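You operate a simulated robot arm through the tools that you are given. There is no shell and no other tool.

The job below is to be done with a simulated robot arm. You get a single attempt, and the scene is never put back.

JOB
Start the motor forward in star, then change to delta while it runs.
Fine: three seconds or more in star first; then stop, selector back to star, supply off.
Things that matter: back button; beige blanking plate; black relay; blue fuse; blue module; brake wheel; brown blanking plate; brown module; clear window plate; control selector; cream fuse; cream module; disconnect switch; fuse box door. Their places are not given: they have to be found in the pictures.

Only the result counts: the job must be done as asked and must still hold three seconds after the hand-in. Knocking over, shifting, dropping, spilling or breaking anything else fails it.

ROBOT AND FRAMES
A 7-joint arm with a three-finger gripper, fixed in place. Base frame: the origin is at the foot of the arm, x ahead of it, y to its left, z up; the work surface is at about z = 850. Lengths are in mm, angles in rad, forces in N, time in s.
Its first joint turns from -2.897 to 2.897 rad. Payload 2.69 kg.
Tool frame: the origin (TCP) lies between the finger pads and is the grasp point; the fingertips stand 30 mm ahead of it; z points along the fingers, y is the line along which they close. Largest opening 128 mm; the body of the gripper starts 117 mm behind the TCP.
Orientation is that of the tool frame in the base frame, as a unit quaternion [x, y, z, w]. With the fingers straight down and closing along the base's y, the tool's x points along the base's -x, its y along +y and its z along -z.

CONTROLS
- The arm moves only by the tool play_rows. Its argument "steps" is a list that holds one entry, the list of rows, each a list of 7 numbers: the shift along the base's x, y, z in units of 20 mm (1.0 is 20 mm), then the turn, a rotation vector about the base's x, y, z in units of 6 degrees (1.0 is 6 degrees), then the gripper command, from -1 (shut) to 1 (fully open), values between in proportion. In form: [[[tx, ty, tz, wx, wy, wz, claw], ...]]. A call has 1 to 20 rows; each row shifts and turns the commanded pose from where the row before left it. A call with a number of a shift or a turn outside -1 to 1 is refused whole. A row lasts 0.2 s, in which the tool goes at most 50 mm and 0.15 rad; a call with a longer step from one row to the next is refused whole, and so is a gripper value outside its range. Where a pose cannot be reached the arm comes as near as it can. A force on the tool above 40 N (or 10 N above the force at the start of the call, whichever is more), or a blocked arm, ends the call early, and 0.2 s more pass. The fingers move at their own pace and stop on an object; they squeeze with about 34 N. The grip force told is the motor's: it shows also when the fingers shut on nothing. Time passes only in rows, and 0.2 s behind the last, so rows that do not move let the fingers close. The reply holds the time, the measured pose of the TCP, the force on the tool along the base axes, the opening and the grip force, in the units named above and with some noise, with the torque about the TCP (base axes, N m) and any sound that the robot's microphone picked up, and new pictures: "views" is both (left out), scene, wrist or none.
- Cameras (640 x 400 px; columns grow to the right, rows downward): "scene" is fixed at [399.6, -649.4, 1617.6]; the picture's right is [0.94, -0.34, 0.00], its down [-0.19, -0.53, -0.82] and it looks along [0.28, 0.77, -0.57] (base axes); focal length 296 px, centre (320, 200). "wrist" rides on the gripper at [58, 54, -131] in the tool frame; the picture's right is [-0.68, 0.74, 0.00], its down [-0.62, -0.57, -0.55] and it looks along [-0.40, -0.37, 0.84] (tool axes); focal length 234 px, centre (320, 200).
- slide_trunk(by): slides the trunk up (or, below 0, down) by that many mm; the arm rides with it, the base frame stays. It gives what a move gives, with no picture.
- locate(camera, pixels): for up to 12 pixels [column, row] of the newest picture of that camera ("zoom" is the newest enlarged one), the place [x, y, z] in the base frame of the surface seen there, good to about 2 mm. No time passes.
- inspect(camera, box): a new picture of the part [left, top, right, bottom] of that camera's present view, enlarged. No time passes.
- job_done(): hands the job in; it is judged then, once.

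Open the gripper and draw the arm clear of the work before you hand the job in, unless the task says otherwise.

The tools are called after "Call:" as name(argument=value, ...) on one line, values as JSON. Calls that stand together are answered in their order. play_rows: Moves the arm, as the interface text tells. Its arguments: {"type":"object","properties":{"steps":{"type":"array","items":{"type":"array","items":{"type":"array","items":{"type":"number"}}}},"views":{"type":"string","enum":["both","scene","wrist","none"]}},"required":["steps"]} The other tools are called the same way: slide_trunk (by) slides the trunk up or down; locate (camera, pixels) gives the place of the surface under pixels of a picture; inspect (camera, box) takes an enlarged picture of a part of a camera's view; job_done () hands the job in.

At the start:

```text
t: 0.0
ee_pos: [509.3, 318.5, 1297.2]
tcp_rot: [0.0, 1.0, 0.0, -0.001]
ft_force: [0.5, -0.7, 0.1]
moment: [0.0, 0.0, 0.02]
opening: 127.9
grasp_force: 0.0
trunk travel left (down, up): [-150.0, 200.0]
```

scene: 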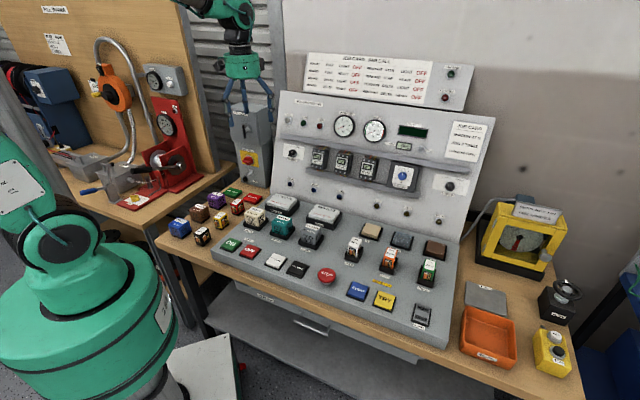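
wrist: 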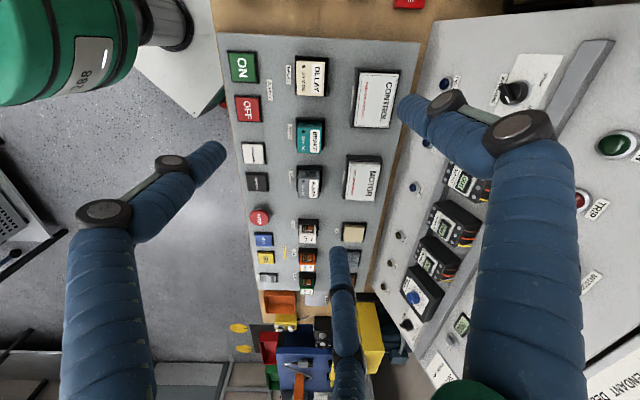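

I see a control panel with a desk of buttons and an upright panel with meters and selectors. I'll enlarge parts of the scene to read the labels.

Call:
inspect(camera="scene", box=[270, 40, 510, 190])

Call:
inspect(camera="scene", box=[160, 180, 320, 280])

Call:
inspect(camera="scene", box=[300, 200, 460, 340])

Call:
inspect(camera="scene", box=[300, 45, 480, 115])

Call:
inspect(camera="scene", box=[270, 130, 470, 230])

Call:
inspect(camera="scene", box=[200, 60, 320, 200])

Call:
inspect(camera="scene", box=[440, 180, 640, 390])

```text
2.67 times, centred on (390, 115) of scene
```

zoom: 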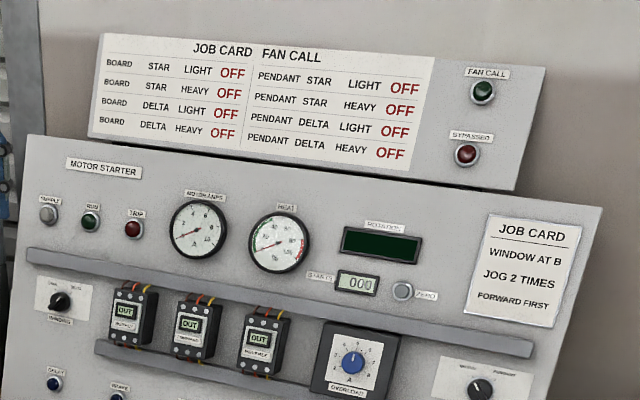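

```text
4.00 times, centred on (240, 230) of scene
```

zoom: 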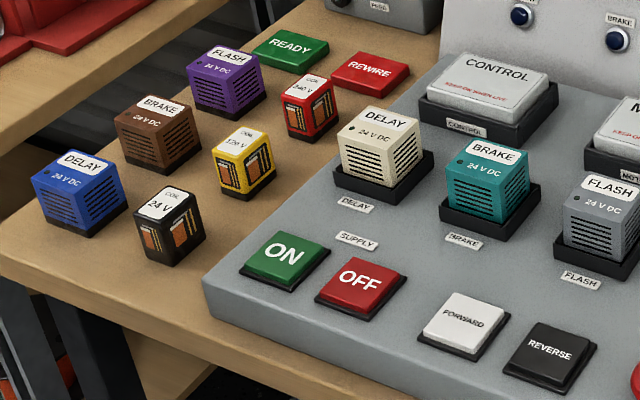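

```text
2.86 times, centred on (380, 270) of scene
```

zoom: 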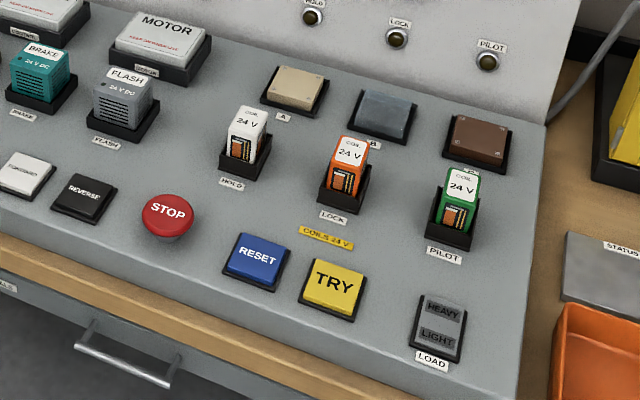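

```text
3.56 times, centred on (390, 80) of scene
```

zoom: 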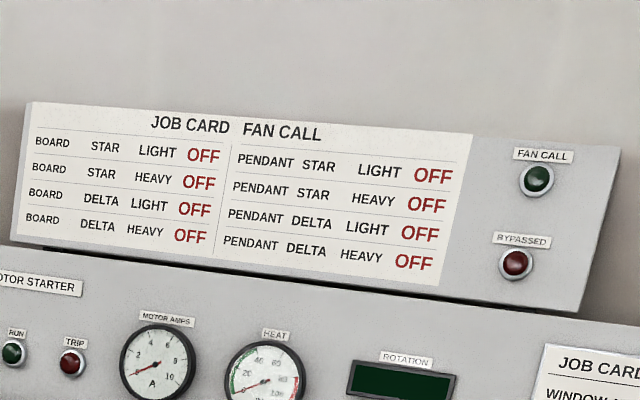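

```text
3.20 times, centred on (370, 180) of scene
```

zoom: 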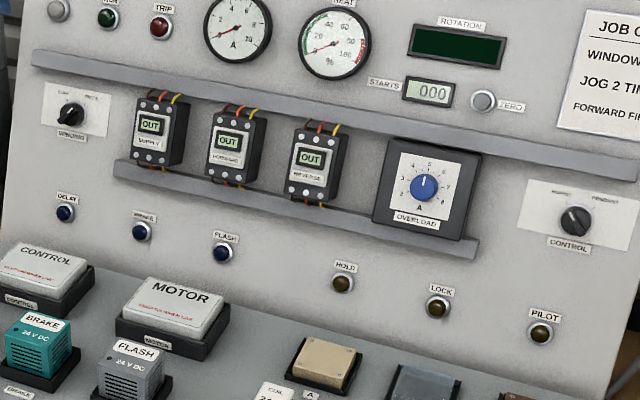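

```text
2.86 times, centred on (260, 130) of scene
```

zoom: 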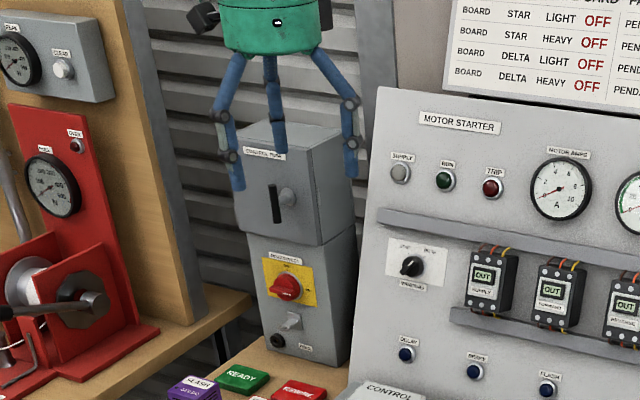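

```text
1.90 times, centred on (540, 285) of scene
```

zoom: 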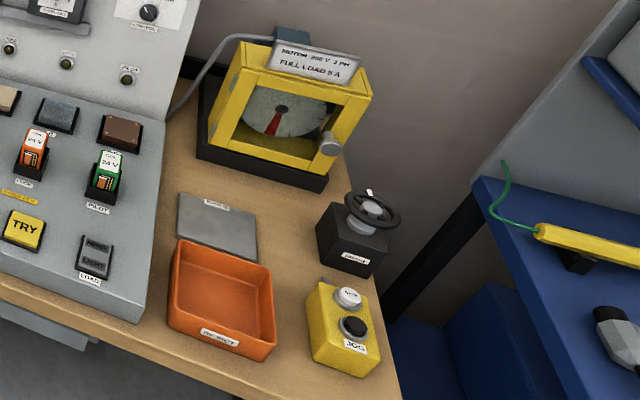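

I'll zoom in much closer on the selectors, isolator box, and brake to read their states.

Call:
inspect(camera="scene", box=[225, 95, 285, 190])

Call:
inspect(camera="scene", box=[275, 135, 335, 175])

Call:
inspect(camera="scene", box=[425, 165, 485, 205])

Call:
inspect(camera="scene", box=[380, 150, 430, 195])

Call:
inspect(camera="scene", box=[530, 265, 590, 315])

Call:
inspect(camera="scene", box=[525, 320, 585, 380])

Call:
inspect(camera="scene", box=[470, 190, 580, 290])

Call:
inspect(camera="scene", box=[300, 140, 390, 190])

```text
4.21 times, centred on (255, 142) of scene
```

zoom: 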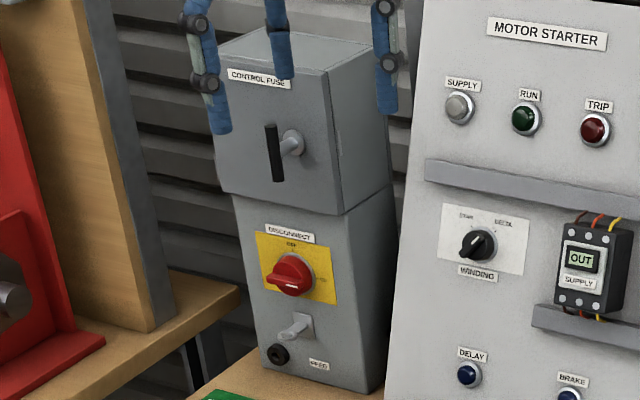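

```text
10.00 times, centred on (305, 155) of scene
```

zoom: 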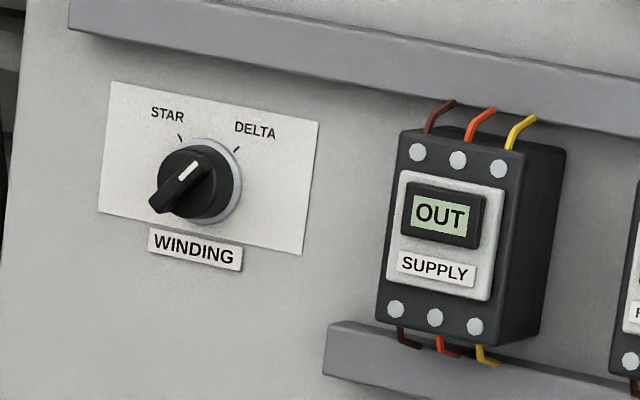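

```text
10.00 times, centred on (455, 185) of scene
```

zoom: 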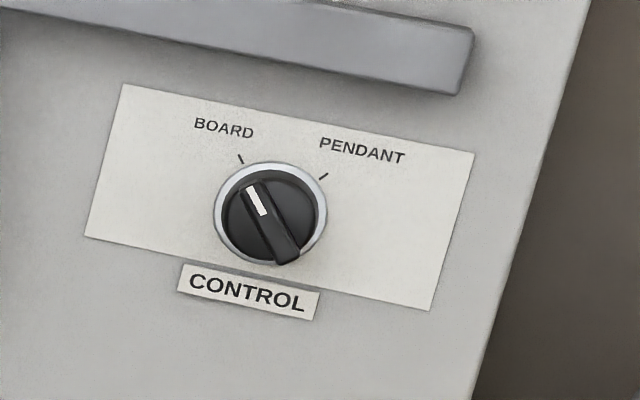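

```text
8.89 times, centred on (405, 172) of scene
```

zoom: 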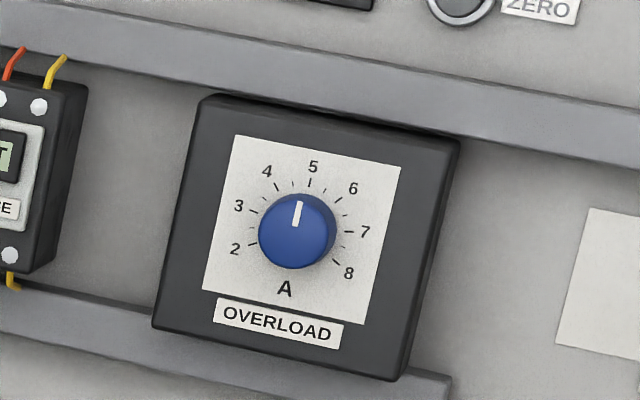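

```text
8.00 times, centred on (560, 290) of scene
```

zoom: 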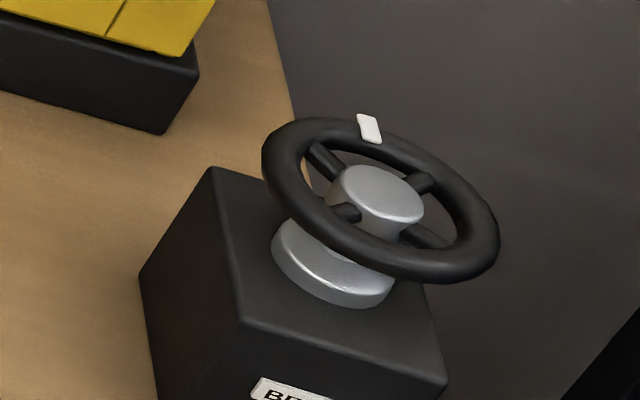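

```text
6.67 times, centred on (555, 350) of scene
```

zoom: 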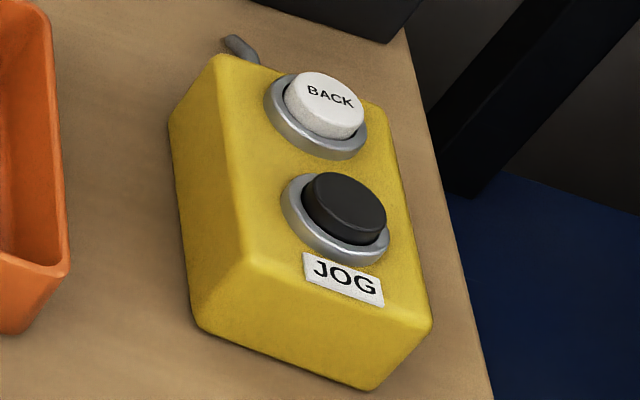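

```text
4.00 times, centred on (525, 240) of scene
```

zoom: 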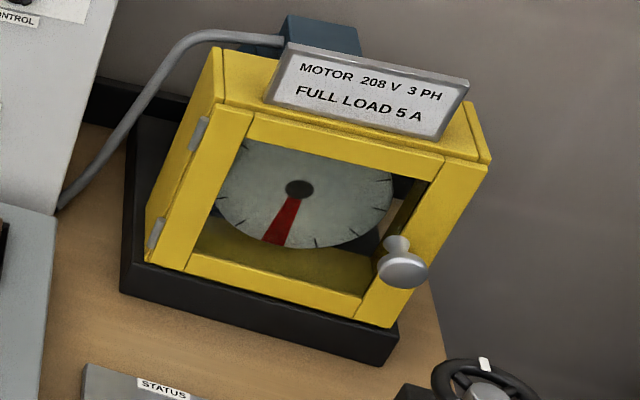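

```text
7.11 times, centred on (345, 165) of scene
```

zoom: 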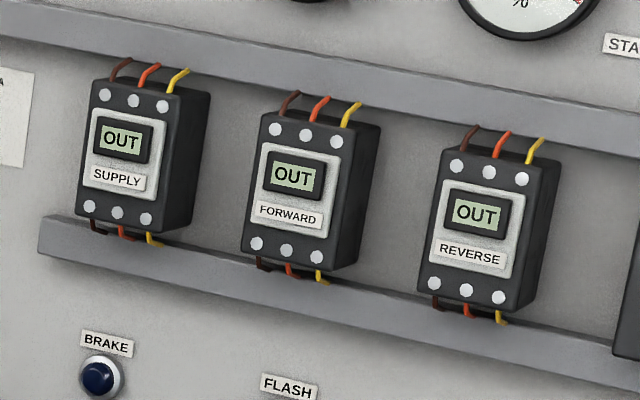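

The winding selector's white mark points up-right toward DELTA and control points to BOARD. Next I look closer at the disconnect and its lower lever.

Call:
inspect(camera="scene", box=[232, 140, 272, 165])

Call:
inspect(camera="scene", box=[232, 160, 272, 188])

Call:
inspect(camera="scene", box=[225, 100, 285, 150])

Call:
inspect(camera="scene", box=[280, 105, 400, 150])

Call:
inspect(camera="scene", box=[400, 285, 450, 335])

Call:
inspect(camera="wrist", box=[220, 30, 420, 310])

Call:
inspect(camera="scene", box=[235, 185, 345, 245])

Call:
inspect(camera="scene", box=[0, 0, 220, 215])

```text
16.00 times, centred on (252, 152) of scene
```

zoom: 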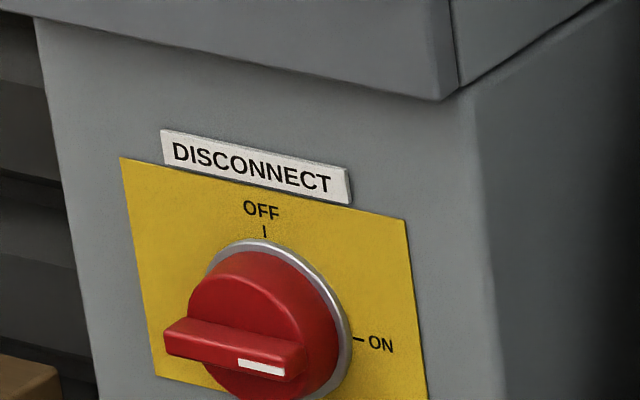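

```text
14.29 times, centred on (252, 174) of scene
```

zoom: 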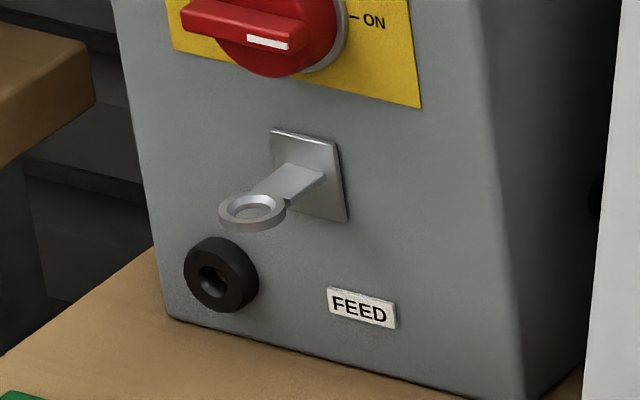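

```text
8.00 times, centred on (255, 125) of scene
```

zoom: 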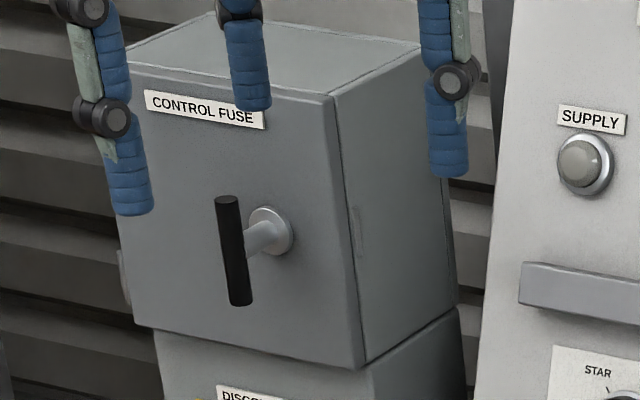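

```text
5.33 times, centred on (340, 128) of scene
```

zoom: 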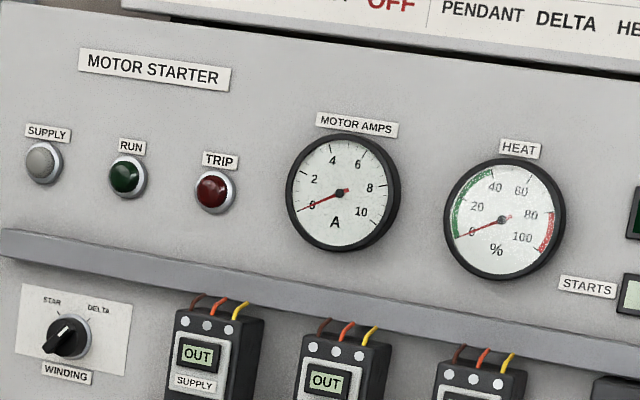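

```text
8.00 times, centred on (425, 310) of scene
```

zoom: 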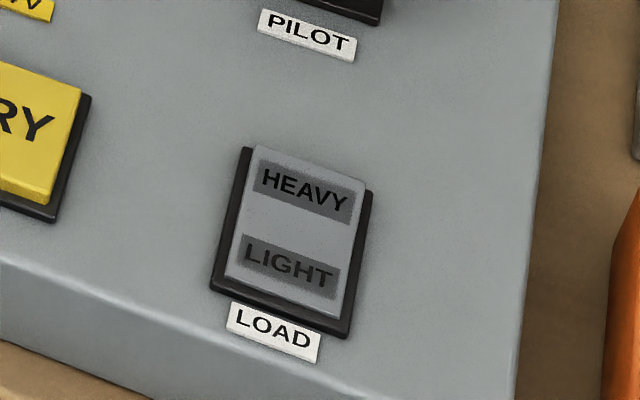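

```text
1.43 times, centred on (320, 170) of wrist
```

zoom: 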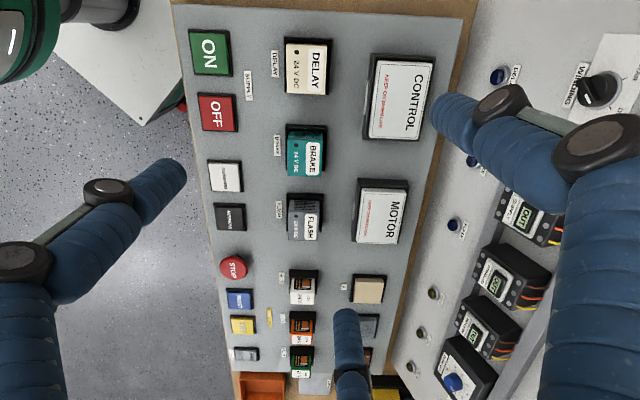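

```text
5.82 times, centred on (290, 215) of scene
```

zoom: 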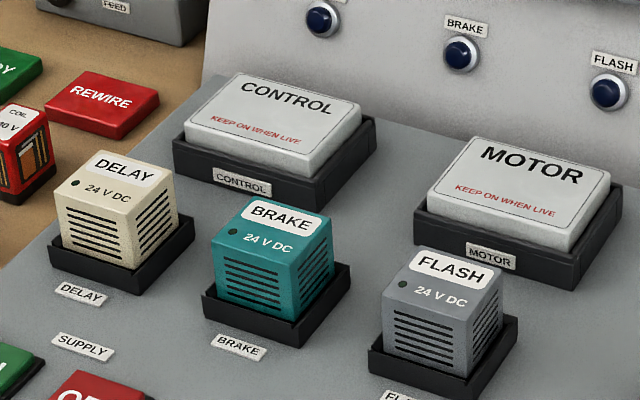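

```text
1.86 times, centred on (110, 108) of scene
```

zoom: 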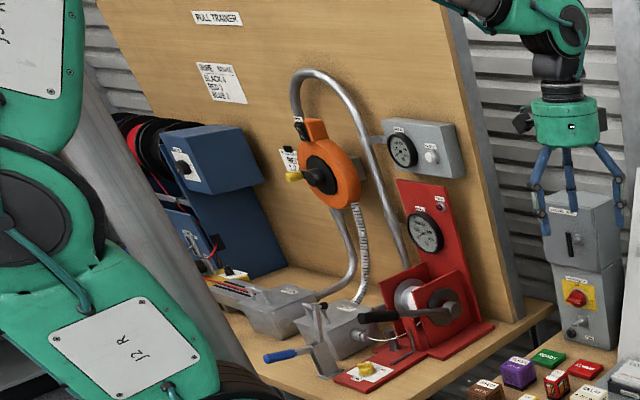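

The disconnect's mark points to ON. Let me measure places of key things: winding selector, buttons, and panel surface.

Call:
locate(camera="scene", pixels=[[232, 244], [250, 252], [275, 260], [297, 268], [327, 275], [327, 280], [285, 145], [320, 140], [280, 180], [470, 175]])

Call:
inspect(camera="scene", box=[277, 140, 307, 165])

```text
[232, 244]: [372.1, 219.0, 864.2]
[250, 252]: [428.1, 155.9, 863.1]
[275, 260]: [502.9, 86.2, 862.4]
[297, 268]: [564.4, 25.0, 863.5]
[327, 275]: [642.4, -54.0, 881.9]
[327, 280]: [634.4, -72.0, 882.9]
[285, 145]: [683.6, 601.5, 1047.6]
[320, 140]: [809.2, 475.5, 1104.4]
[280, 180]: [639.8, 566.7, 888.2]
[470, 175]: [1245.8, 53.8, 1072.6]
```

```text
16.00 times, centred on (292, 152) of scene
```

zoom: 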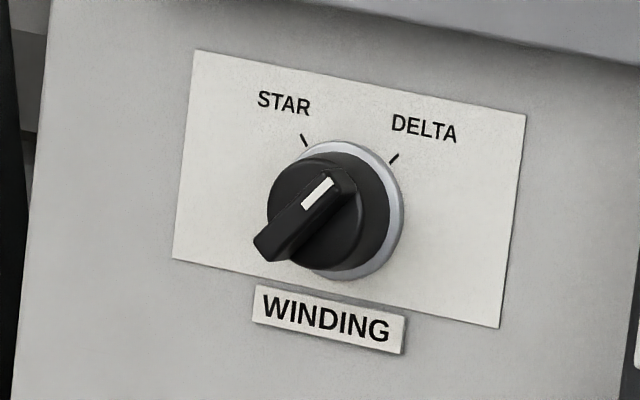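

Now I locate points on the winding selector plate and knob from this zoom.

Call:
locate(camera="zoom", pixels=[[205, 65], [510, 125], [490, 315], [185, 250], [398, 195], [320, 192], [275, 235], [340, 180], [330, 270], [285, 190], [350, 230], [335, 148]])

```text
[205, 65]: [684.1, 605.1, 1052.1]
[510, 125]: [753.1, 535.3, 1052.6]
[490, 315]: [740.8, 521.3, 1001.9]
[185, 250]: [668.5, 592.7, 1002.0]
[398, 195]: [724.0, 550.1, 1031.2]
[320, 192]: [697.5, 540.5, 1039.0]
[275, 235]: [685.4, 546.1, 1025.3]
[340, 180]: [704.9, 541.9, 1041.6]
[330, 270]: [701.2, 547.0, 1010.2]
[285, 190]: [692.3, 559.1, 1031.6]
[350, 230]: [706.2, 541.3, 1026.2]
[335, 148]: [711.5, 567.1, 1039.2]
```

I've got the panel geometry (tilted about 20°, facing the base diagonally). Now I close the gripper in free space to see how the fingers meet.

Call:
play_rows(steps=[[[0, 0, 0, 0, 0, 0, -1], [0, 0, 0, 0, 0, 0, -1], [0, 0, 0, 0, 0, 0, -1]]], views="both")

```text
t: 0.8
ee_pos: [509.1, 318.5, 1297.9]
tcp_rot: [0.0, 1.0, -0.001, -0.001]
ft_force: [0.5, -1.1, -0.2]
moment: [0.0, 0.0, -0.01]
opening: 2.3
grasp_force: 31.3
trunk travel left (down, up): [-150.0, 200.0]
```

scene: 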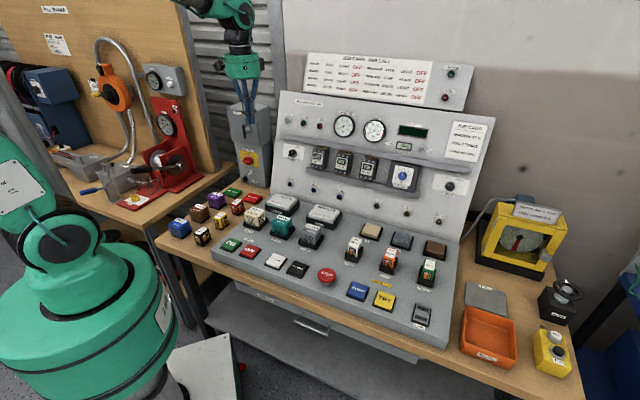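
wrist: 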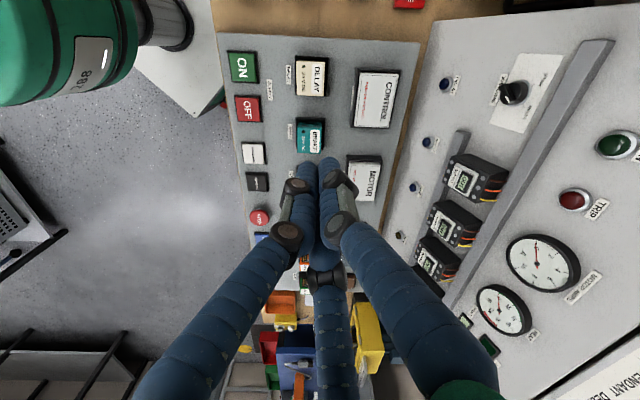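

Call:
inspect(camera="wrist", box=[240, 130, 400, 330])

Call:
inspect(camera="scene", box=[210, 40, 290, 140])

```text
2.00 times, centred on (320, 230) of wrist
```

zoom: 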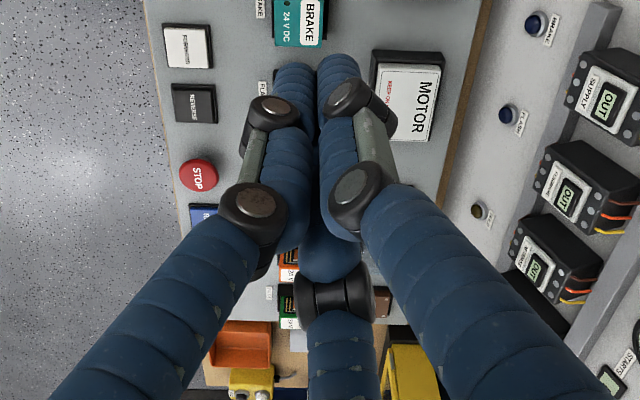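

```text
4.00 times, centred on (250, 90) of scene
```

zoom: 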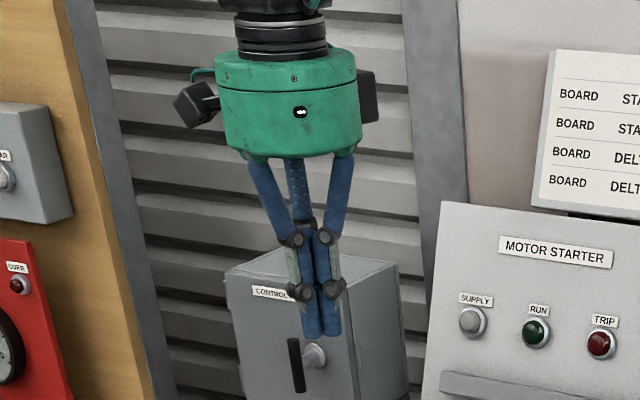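

The gripper actually has three converging fingers. I'll measure the panel plane more exactly, and the fuse box near the selector, so I can plan a collision-free approach.

Call:
locate(camera="scene", pixels=[[284, 110], [281, 175], [450, 215], [485, 130], [380, 195], [420, 115], [262, 150], [243, 120], [255, 125], [268, 110], [236, 150], [300, 140]])

Call:
locate(camera="scene", pixels=[[246, 119], [247, 158], [249, 173], [318, 155], [322, 165], [268, 185], [233, 192], [242, 210], [253, 213], [259, 205], [315, 148], [280, 228]])

```text
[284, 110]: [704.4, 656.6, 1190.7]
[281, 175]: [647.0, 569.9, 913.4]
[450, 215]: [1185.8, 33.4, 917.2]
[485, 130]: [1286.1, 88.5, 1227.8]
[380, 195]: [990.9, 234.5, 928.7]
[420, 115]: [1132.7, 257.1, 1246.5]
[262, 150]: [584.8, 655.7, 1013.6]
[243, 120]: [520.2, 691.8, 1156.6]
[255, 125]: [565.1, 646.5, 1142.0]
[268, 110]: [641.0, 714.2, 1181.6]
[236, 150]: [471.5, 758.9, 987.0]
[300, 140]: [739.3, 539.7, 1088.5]
```

```text
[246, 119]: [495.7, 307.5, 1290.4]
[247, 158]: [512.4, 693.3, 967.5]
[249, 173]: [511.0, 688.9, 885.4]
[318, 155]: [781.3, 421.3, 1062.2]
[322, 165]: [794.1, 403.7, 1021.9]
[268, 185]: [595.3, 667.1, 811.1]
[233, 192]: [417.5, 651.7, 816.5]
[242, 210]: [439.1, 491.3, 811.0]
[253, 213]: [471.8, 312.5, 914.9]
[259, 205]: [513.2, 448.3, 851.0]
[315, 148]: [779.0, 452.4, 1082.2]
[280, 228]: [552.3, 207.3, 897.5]
```

Call:
inspect(camera="scene", box=[284, 145, 304, 159])

```text
16.00 times, centred on (294, 152) of scene
```

zoom: 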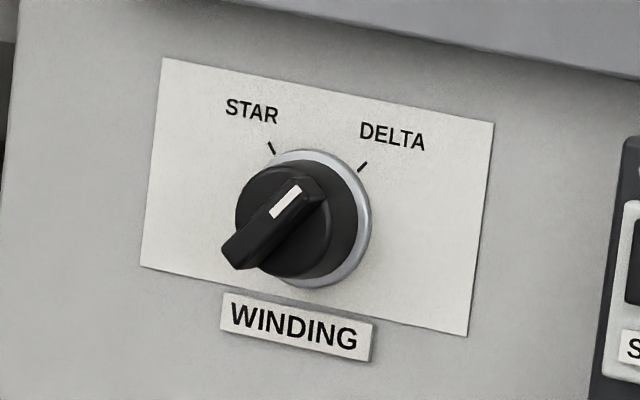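

Call:
locate(camera="zoom", pixels=[[229, 244], [248, 258], [298, 182], [318, 193], [276, 214], [297, 188], [240, 250], [308, 188], [272, 147], [362, 167], [240, 215], [320, 240]])

```text
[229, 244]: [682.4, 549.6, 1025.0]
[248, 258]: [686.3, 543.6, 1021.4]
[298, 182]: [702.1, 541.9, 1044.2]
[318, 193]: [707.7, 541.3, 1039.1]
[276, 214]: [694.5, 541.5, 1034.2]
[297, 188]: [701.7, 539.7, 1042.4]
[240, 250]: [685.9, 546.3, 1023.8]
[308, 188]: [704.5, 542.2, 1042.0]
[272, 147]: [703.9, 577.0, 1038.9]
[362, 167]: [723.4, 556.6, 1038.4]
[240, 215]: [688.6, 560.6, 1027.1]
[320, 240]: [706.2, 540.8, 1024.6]
```

The handle lies about 40° right of up (DELTA), knob axis meets the plate near (710, 562, 1022), with the handle top about 28 mm proud. I tilt the hand about the panel's horizontal axis to face the panel and move to a pre-grasp about 130 mm off.

Call:
play_rows(steps=[[[0.479, 0.657, -0.958, 0.6873, -0.6844, 0, -0.1], [0.479, 0.657, -0.958, 0.6873, -0.6844, 0, -0.1], [0.479, 0.657, -0.958, 0.6873, -0.6844, 0, -0.1], [0.479, 0.657, -0.958, 0.6873, -0.6844, 0, -0.1], [0.479, 0.657, -0.958, 0.6873, -0.6844, 0, -0.1], [0.479, 0.657, -0.958, 0.6873, -0.6844, 0, -0.1], [0.479, 0.657, -0.958, 0.6873, -0.6844, 0, -0.1], [0.479, 0.657, -0.958, 0.6873, -0.6844, 0, -0.1], [0.479, 0.657, -0.958, 0.6873, -0.6844, 0, -0.1], [0.479, 0.657, -0.958, 0.6873, -0.6844, 0, -0.1], [0.479, 0.657, -0.958, 0.6873, -0.6844, 0, -0.1], [0.479, 0.657, -0.958, 0.6873, -0.6844, 0, -0.1], [0, 0, 0, 0, 0, 0, -0.1], [0, 0, 0, 0, 0, 0, -0.1]]], views="both")

```text
t: 3.8
ee_pos: [603.7, 470.4, 1081.6]
tcp_rot: [-0.01, 0.85, 0.385, 0.358]
ft_force: [-0.3, 0.4, -0.8]
moment: [0.0, 0.01, 0.01]
opening: 57.4
grasp_force: 0.0
out of reach, approached as far as the arm can: row 10, 11
trunk travel left (down, up): [-150.0, 200.0]
```

scene: 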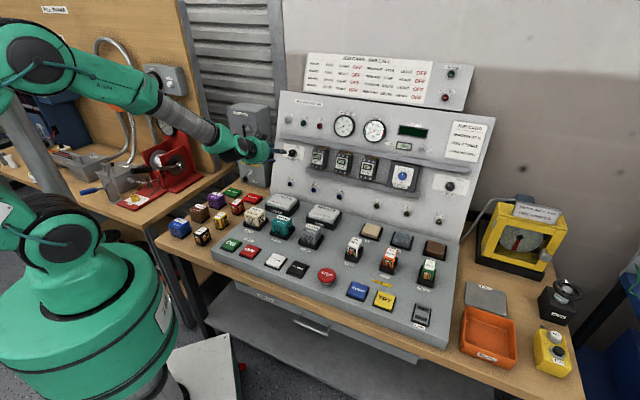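
wrist: 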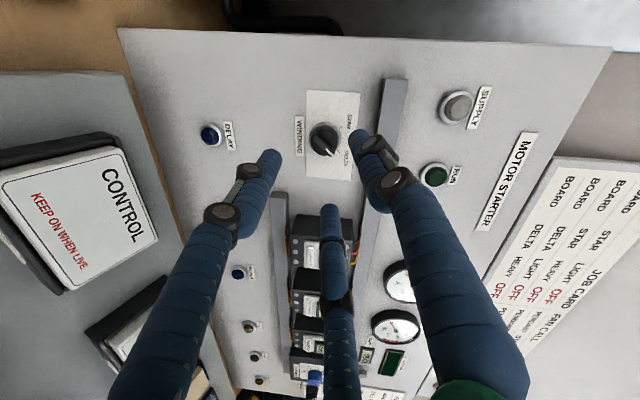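

The arm ran short of reach here (rows 10, 11). The shoulder is high, so I back off and raise the hand 150 mm, then lower the trunk so the arm gets closer to selector height.

Call:
play_rows(steps=[[[-0.265, -0.265, 0.94, 0, 0, 0, -0.1], [-0.265, -0.265, 0.94, 0, 0, 0, -0.1], [-0.265, -0.265, 0.94, 0, 0, 0, -0.1], [-0.265, -0.265, 0.94, 0, 0, 0, -0.1], [-0.265, -0.265, 0.94, 0, 0, 0, -0.1], [-0.265, -0.265, 0.94, 0, 0, 0, -0.1], [-0.265, -0.265, 0.94, 0, 0, 0, -0.1], [-0.265, -0.265, 0.94, 0, 0, 0, -0.1], [0, 0, 0, 0, 0, 0, -0.1]]], views="none")

```text
t: 5.8
ee_pos: [563.4, 429.1, 1234.5]
tcp_rot: [-0.011, 0.849, 0.387, 0.359]
ft_force: [0.1, 0.1, -0.2]
moment: [-0.03, 0.0, -0.01]
opening: 57.4
grasp_force: 0.1
trunk travel left (down, up): [-150.0, 200.0]
```

The hand is at z 1234 and clear. Now I slide the trunk down 150 mm.

Call:
slide_trunk(by=-150)

```text
t: 7.5
ee_pos: [563.7, 429.5, 1085.2]
tcp_rot: [-0.01, 0.85, 0.386, 0.359]
ft_force: [0.2, 0.1, 0.7]
moment: [-0.02, -0.01, 0.0]
opening: 57.6
grasp_force: 0.0
trunk travel left (down, up): [0.0, 350.0]
```

The trunk is at its lowest. Now I move to a pre-grasp 100 mm off the plate on the knob axis and correct the orientation.

Call:
play_rows(steps=[[[0.669, 0.554, -0.235, 0.013, -0.237, 0, -0.1], [0.669, 0.554, -0.235, 0.013, -0.237, 0, -0.1], [0.669, 0.554, -0.235, 0.013, -0.237, 0, -0.1], [0.669, 0.554, -0.235, 0.013, -0.237, 0, -0.1], [0.669, 0.554, -0.235, 0.013, -0.237, 0, -0.1], [0.669, 0.554, -0.235, 0.013, -0.237, 0, -0.1], [0, 0, 0, 0, 0, 0, -0.1]]], views="both")

```text
t: 9.2
ee_pos: [645.0, 494.6, 1054.5]
tcp_rot: [-0.037, 0.819, 0.388, 0.421]
ft_force: [0.1, -0.1, 0.1]
moment: [0.02, 0.05, 0.0]
opening: 57.6
grasp_force: 0.0
trunk travel left (down, up): [0.0, 350.0]
```

scene: 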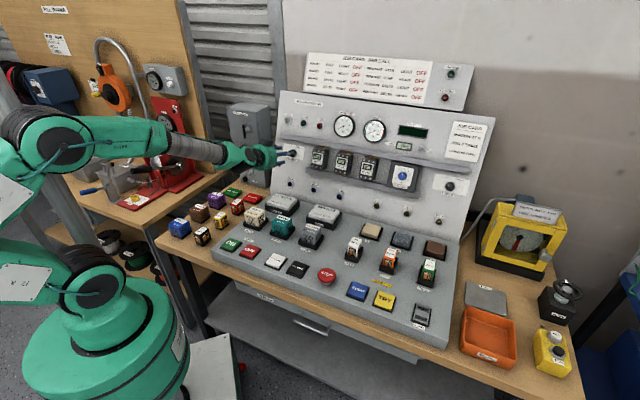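
wrist: 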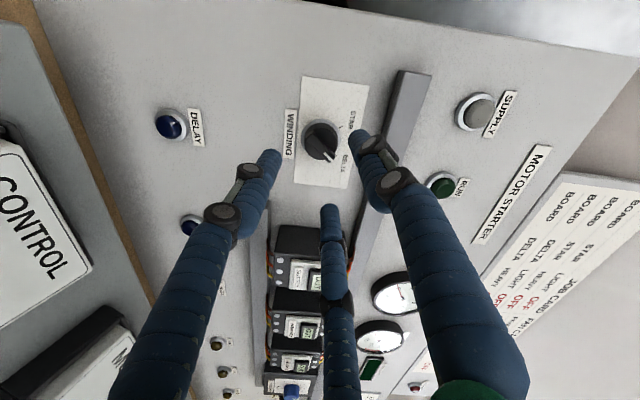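

Reached the pre-grasp; the knob appears at about (322, 142) in the wrist view between the fingers. I zoom to check alignment.

Call:
inspect(camera="wrist", box=[240, 70, 400, 220])

Call:
inspect(camera="scene", box=[240, 130, 320, 180])

```text
2.67 times, centred on (320, 145) of wrist
```

zoom: 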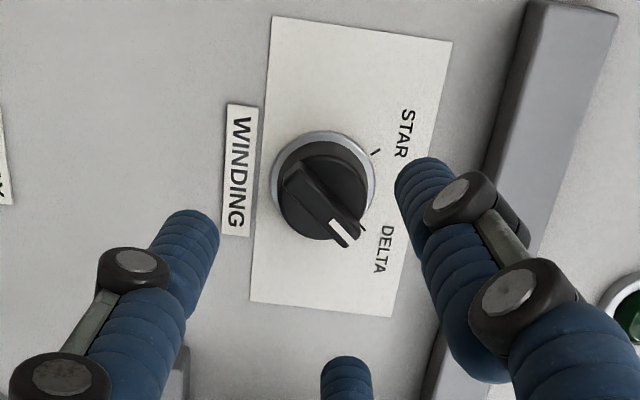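

```text
8.00 times, centred on (280, 155) of scene
```

zoom: 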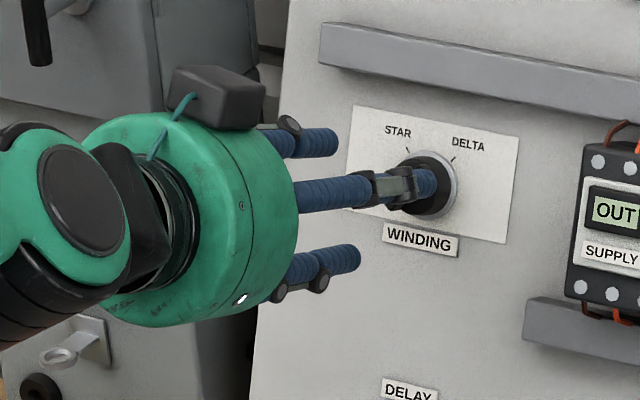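

Call:
inspect(camera="wrist", box=[300, 115, 345, 165])

```text
8.00 times, centred on (322, 140) of wrist
```

zoom: 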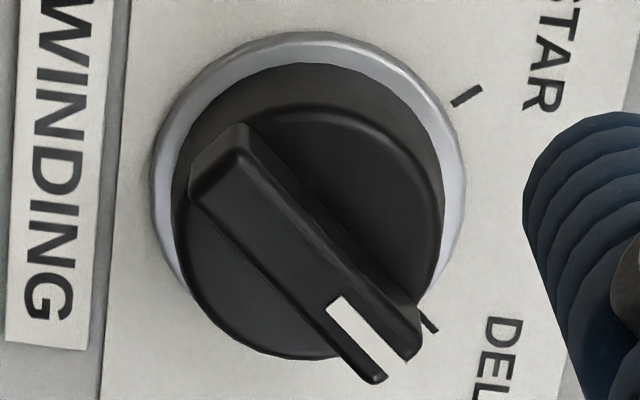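

Now I locate the handle corners, ring edges, and ticks in this clearer wrist zoom.

Call:
locate(camera="zoom", pixels=[[200, 185], [240, 145], [375, 370], [412, 345], [300, 265], [335, 302], [395, 362], [466, 96], [430, 325], [160, 190], [460, 190], [310, 40]])

```text
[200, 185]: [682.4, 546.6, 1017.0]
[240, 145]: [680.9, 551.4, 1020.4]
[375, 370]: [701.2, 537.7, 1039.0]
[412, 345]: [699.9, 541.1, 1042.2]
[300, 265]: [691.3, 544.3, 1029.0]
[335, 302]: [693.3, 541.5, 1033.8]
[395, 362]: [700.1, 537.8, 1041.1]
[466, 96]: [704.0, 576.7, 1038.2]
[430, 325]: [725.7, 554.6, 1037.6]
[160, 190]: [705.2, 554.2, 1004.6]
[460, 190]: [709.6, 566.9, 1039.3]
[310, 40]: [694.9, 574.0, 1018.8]
```

The knob axis is at about (709.5, 562.3, 1021.0) on the plate and the handle at 41°; tool x is along it. I advance to 50 mm TCP height (tips about 2 mm above the knob face) with the fingers straddling the handle.

Call:
play_rows(steps=[[[0.393, 0.43, -0.204, 0, 0, 0, -0.1], [0.393, 0.43, -0.204, 0, 0, 0, -0.1], [0.393, 0.43, -0.204, 0, 0, 0, -0.1], [0.393, 0.43, -0.204, 0, 0, 0, -0.1], [0, 0, 0, 0, 0, 0, -0.1]]], views="both")

```text
t: 10.3
ee_pos: [676.0, 531.6, 1040.1]
tcp_rot: [-0.036, 0.82, 0.387, 0.421]
ft_force: [1.2, 0.1, 1.2]
moment: [0.0, -0.02, 0.01]
opening: 57.6
grasp_force: 0.0
trunk travel left (down, up): [0.0, 350.0]
```

scene: 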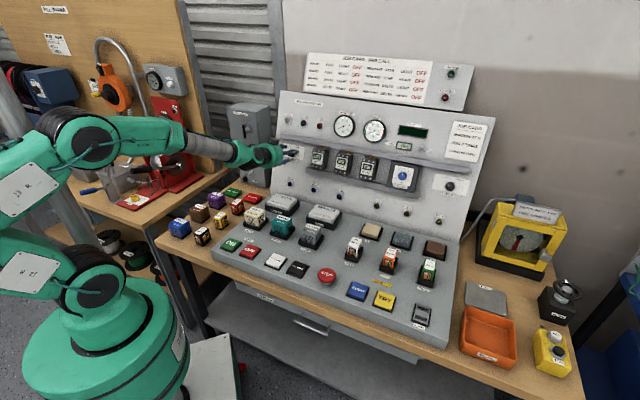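
wrist: 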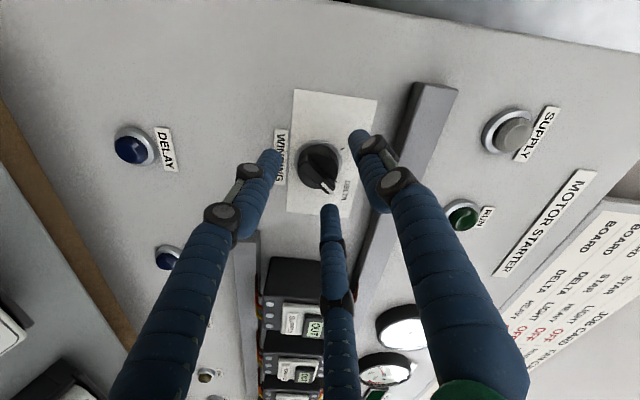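

Call:
inspect(camera="wrist", box=[250, 100, 400, 220])

Call:
inspect(camera="scene", box=[270, 135, 320, 170])

```text
3.33 times, centred on (325, 160) of wrist
```

zoom: 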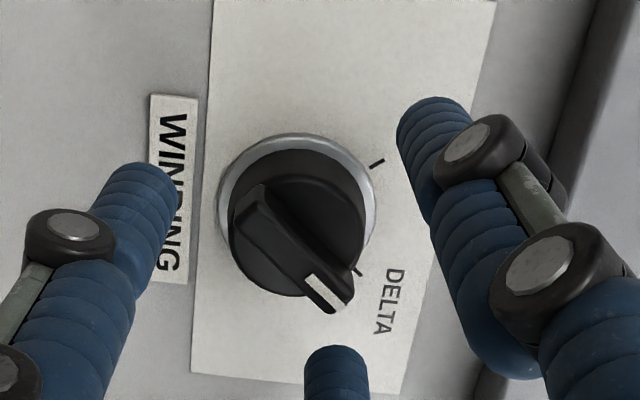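

```text
11.43 times, centred on (295, 152) of scene
```

zoom: 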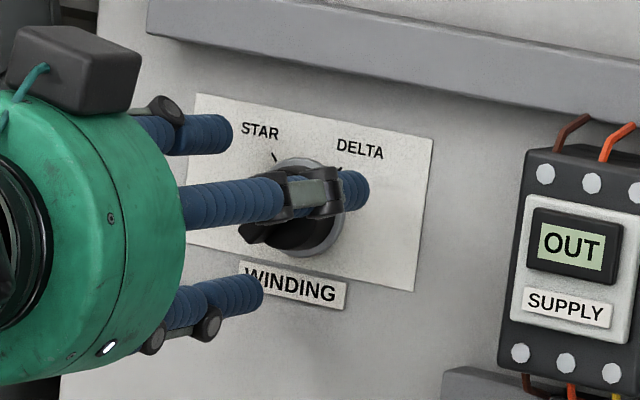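

The fingers straddle the knob, with the handle between them. I shift about 2.4 mm down-panel to centre and close on the handle.

Call:
play_rows(steps=[[[-0.03, -0.03, -0.11, 0, 0, 0, -0.1], [0, 0, 0, 0, 0, 0, -0.5], [0, 0, 0, 0, 0, 0, -1], [0, 0, 0, 0, 0, 0, -1], [0, 0, 0, 0, 0, 0, -1]]], views="both")

Call:
inspect(camera="wrist", box=[250, 100, 400, 220])

```text
t: 11.6
ee_pos: [676.5, 527.0, 1033.2]
tcp_rot: [-0.035, 0.821, 0.386, 0.419]
ft_force: [10.3, -31.2, -20.8]
moment: [-0.48, 0.27, -0.8]
opening: 16.3
grasp_force: 42.8
trunk travel left (down, up): [0.0, 350.0]
```

scene: 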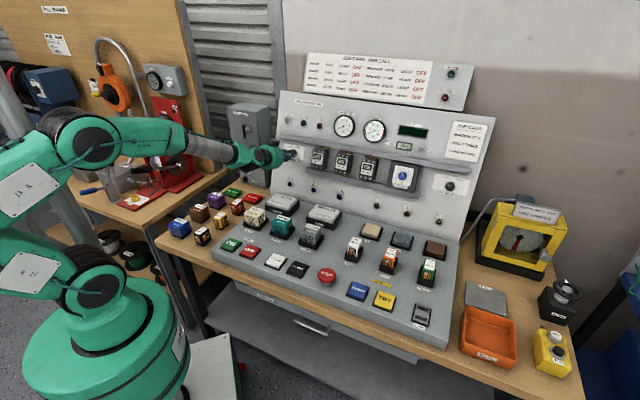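
wrist: 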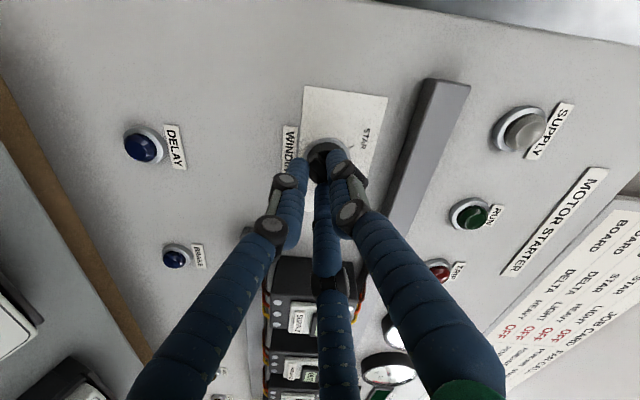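

```text
3.33 times, centred on (325, 160) of wrist
```

zoom: 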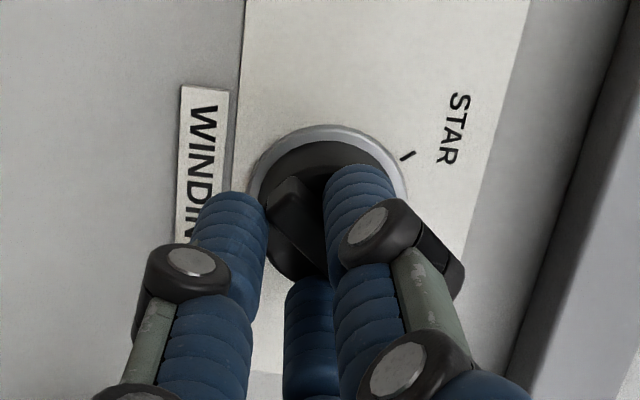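

The fingers hold the handle (opening 16.3) but the off-centre three-finger grip pushes the hand sideways about 39 N. I relieve that by shifting the command to the actual position and begin turning counter-clockwise about the panel normal, 42° first.

Call:
play_rows(steps=[[[0.033, -0.095, -0.12, 0, 0, 0, -1], [0.033, -0.095, -0.12, 0, 0, 0, -1], [0.0193, -0.0107, 0.0164, -0.6623, -0.6651, 0.3448, -1], [0.0193, -0.0107, 0.0164, -0.6623, -0.6651, 0.3448, -1], [0.0193, -0.0107, 0.0164, -0.6623, -0.6651, 0.3448, -1], [0.0193, -0.0107, 0.0164, -0.6623, -0.6651, 0.3448, -1], [0.0193, -0.0107, 0.0164, -0.6623, -0.6651, 0.3448, -1], [0.0193, -0.0107, 0.0164, -0.6623, -0.6651, 0.3448, -1], [0.0193, -0.0107, 0.0164, -0.6623, -0.6651, 0.3448, -1]]], views="both")

Call:
inspect(camera="scene", box=[270, 135, 320, 170])

Call:
inspect(camera="wrist", box=[250, 100, 400, 220])

```text
t: 13.6
ee_pos: [679.3, 525.4, 1034.4]
tcp_rot: [-0.329, 0.751, 0.211, 0.533]
ft_force: [-5.0, 3.0, -12.4]
moment: [-0.4, 0.3, 0.1]
opening: 16.3
grasp_force: 41.8
trunk travel left (down, up): [0.0, 350.0]
```

scene: 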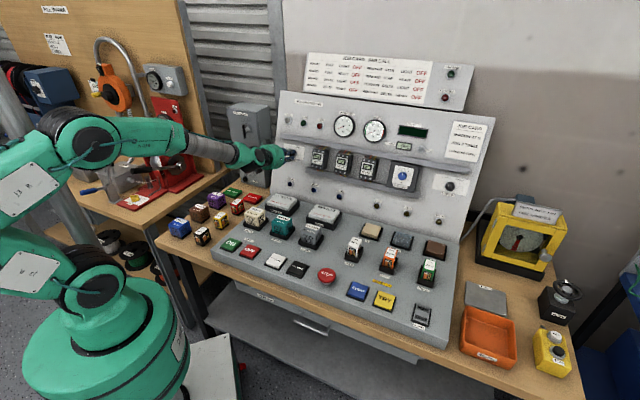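
wrist: 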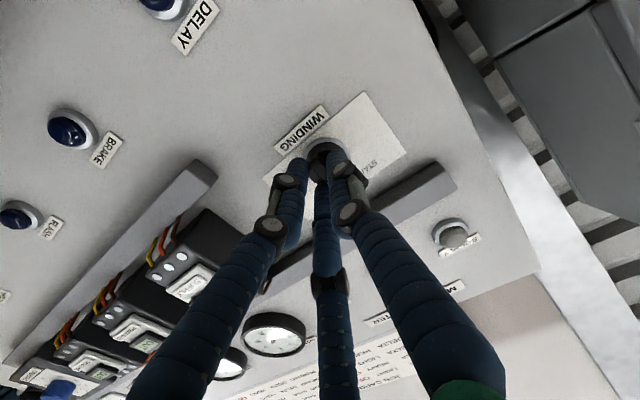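

```text
11.43 times, centred on (295, 152) of scene
```

zoom: 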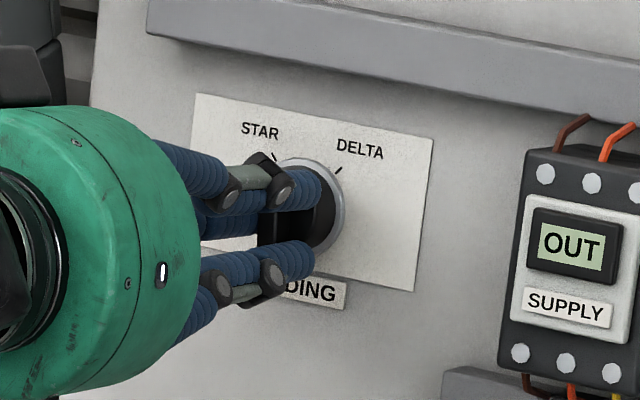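

```text
3.33 times, centred on (325, 160) of wrist
```

zoom: 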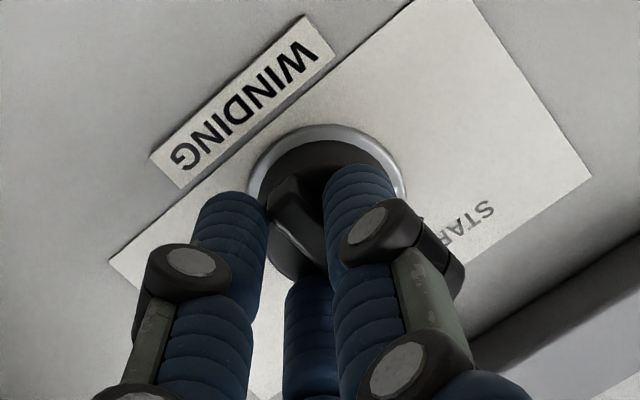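

The handle turns with the hand (now near mid-position), force is low. I turn the remaining ~42° toward STAR.

Call:
play_rows(steps=[[[0.0096, 0.0037, 0.0256, -0.6623, -0.6651, 0.3448, -1], [0.0096, 0.0037, 0.0256, -0.6623, -0.6651, 0.3448, -1], [0.0096, 0.0037, 0.0256, -0.6623, -0.6651, 0.3448, -1], [0.0096, 0.0037, 0.0256, -0.6623, -0.6651, 0.3448, -1], [0.0096, 0.0037, 0.0256, -0.6623, -0.6651, 0.3448, -1], [0.0096, 0.0037, 0.0256, -0.6623, -0.6651, 0.3448, -1], [0.0096, 0.0037, 0.0256, -0.6623, -0.6651, 0.3448, -1]]], views="both")

Call:
inspect(camera="scene", box=[270, 135, 320, 170])

Call:
inspect(camera="wrist", box=[250, 100, 400, 220])

```text
t: 14.8
ee_pos: [680.7, 524.5, 1038.1]
tcp_rot: [-0.519, 0.641, 0.069, 0.561]
ft_force: [-6.3, 7.3, -2.6]
moment: [0.68, -0.46, 0.59]
opening: 16.2
grasp_force: 42.7
out of reach, approached as far as the arm can: row 5, 6
trunk travel left (down, up): [0.0, 350.0]
stopped in row 6: the force on the tool passed its limit at 54 N (the readings are from after the stop); the commanded pose is now the measured one
```

scene: 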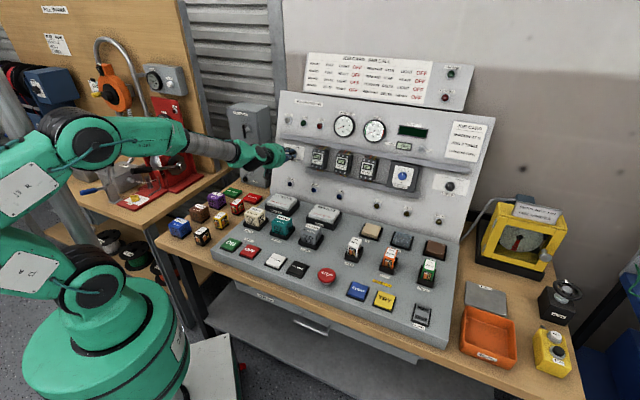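
wrist: 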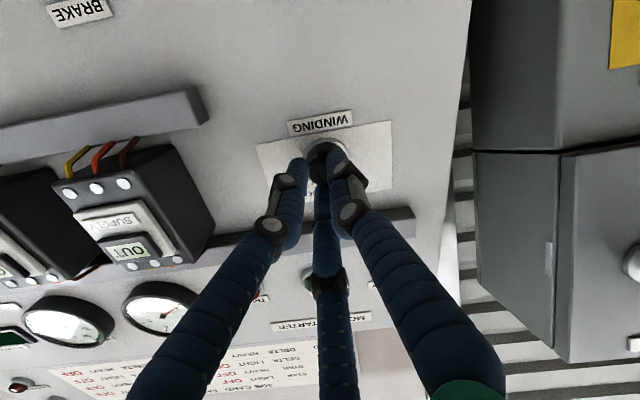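

```text
11.43 times, centred on (295, 152) of scene
```

zoom: 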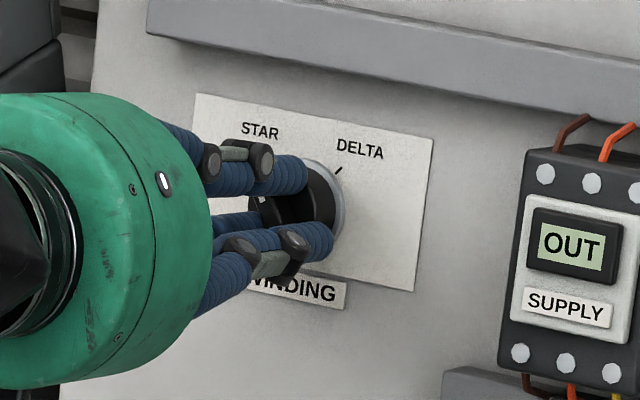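

```text
3.33 times, centred on (325, 160) of wrist
```

zoom: 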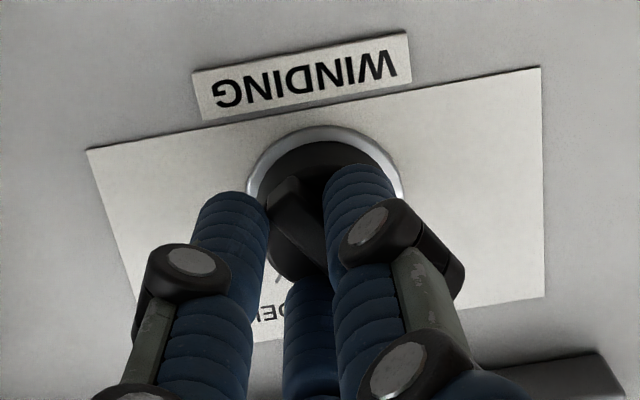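

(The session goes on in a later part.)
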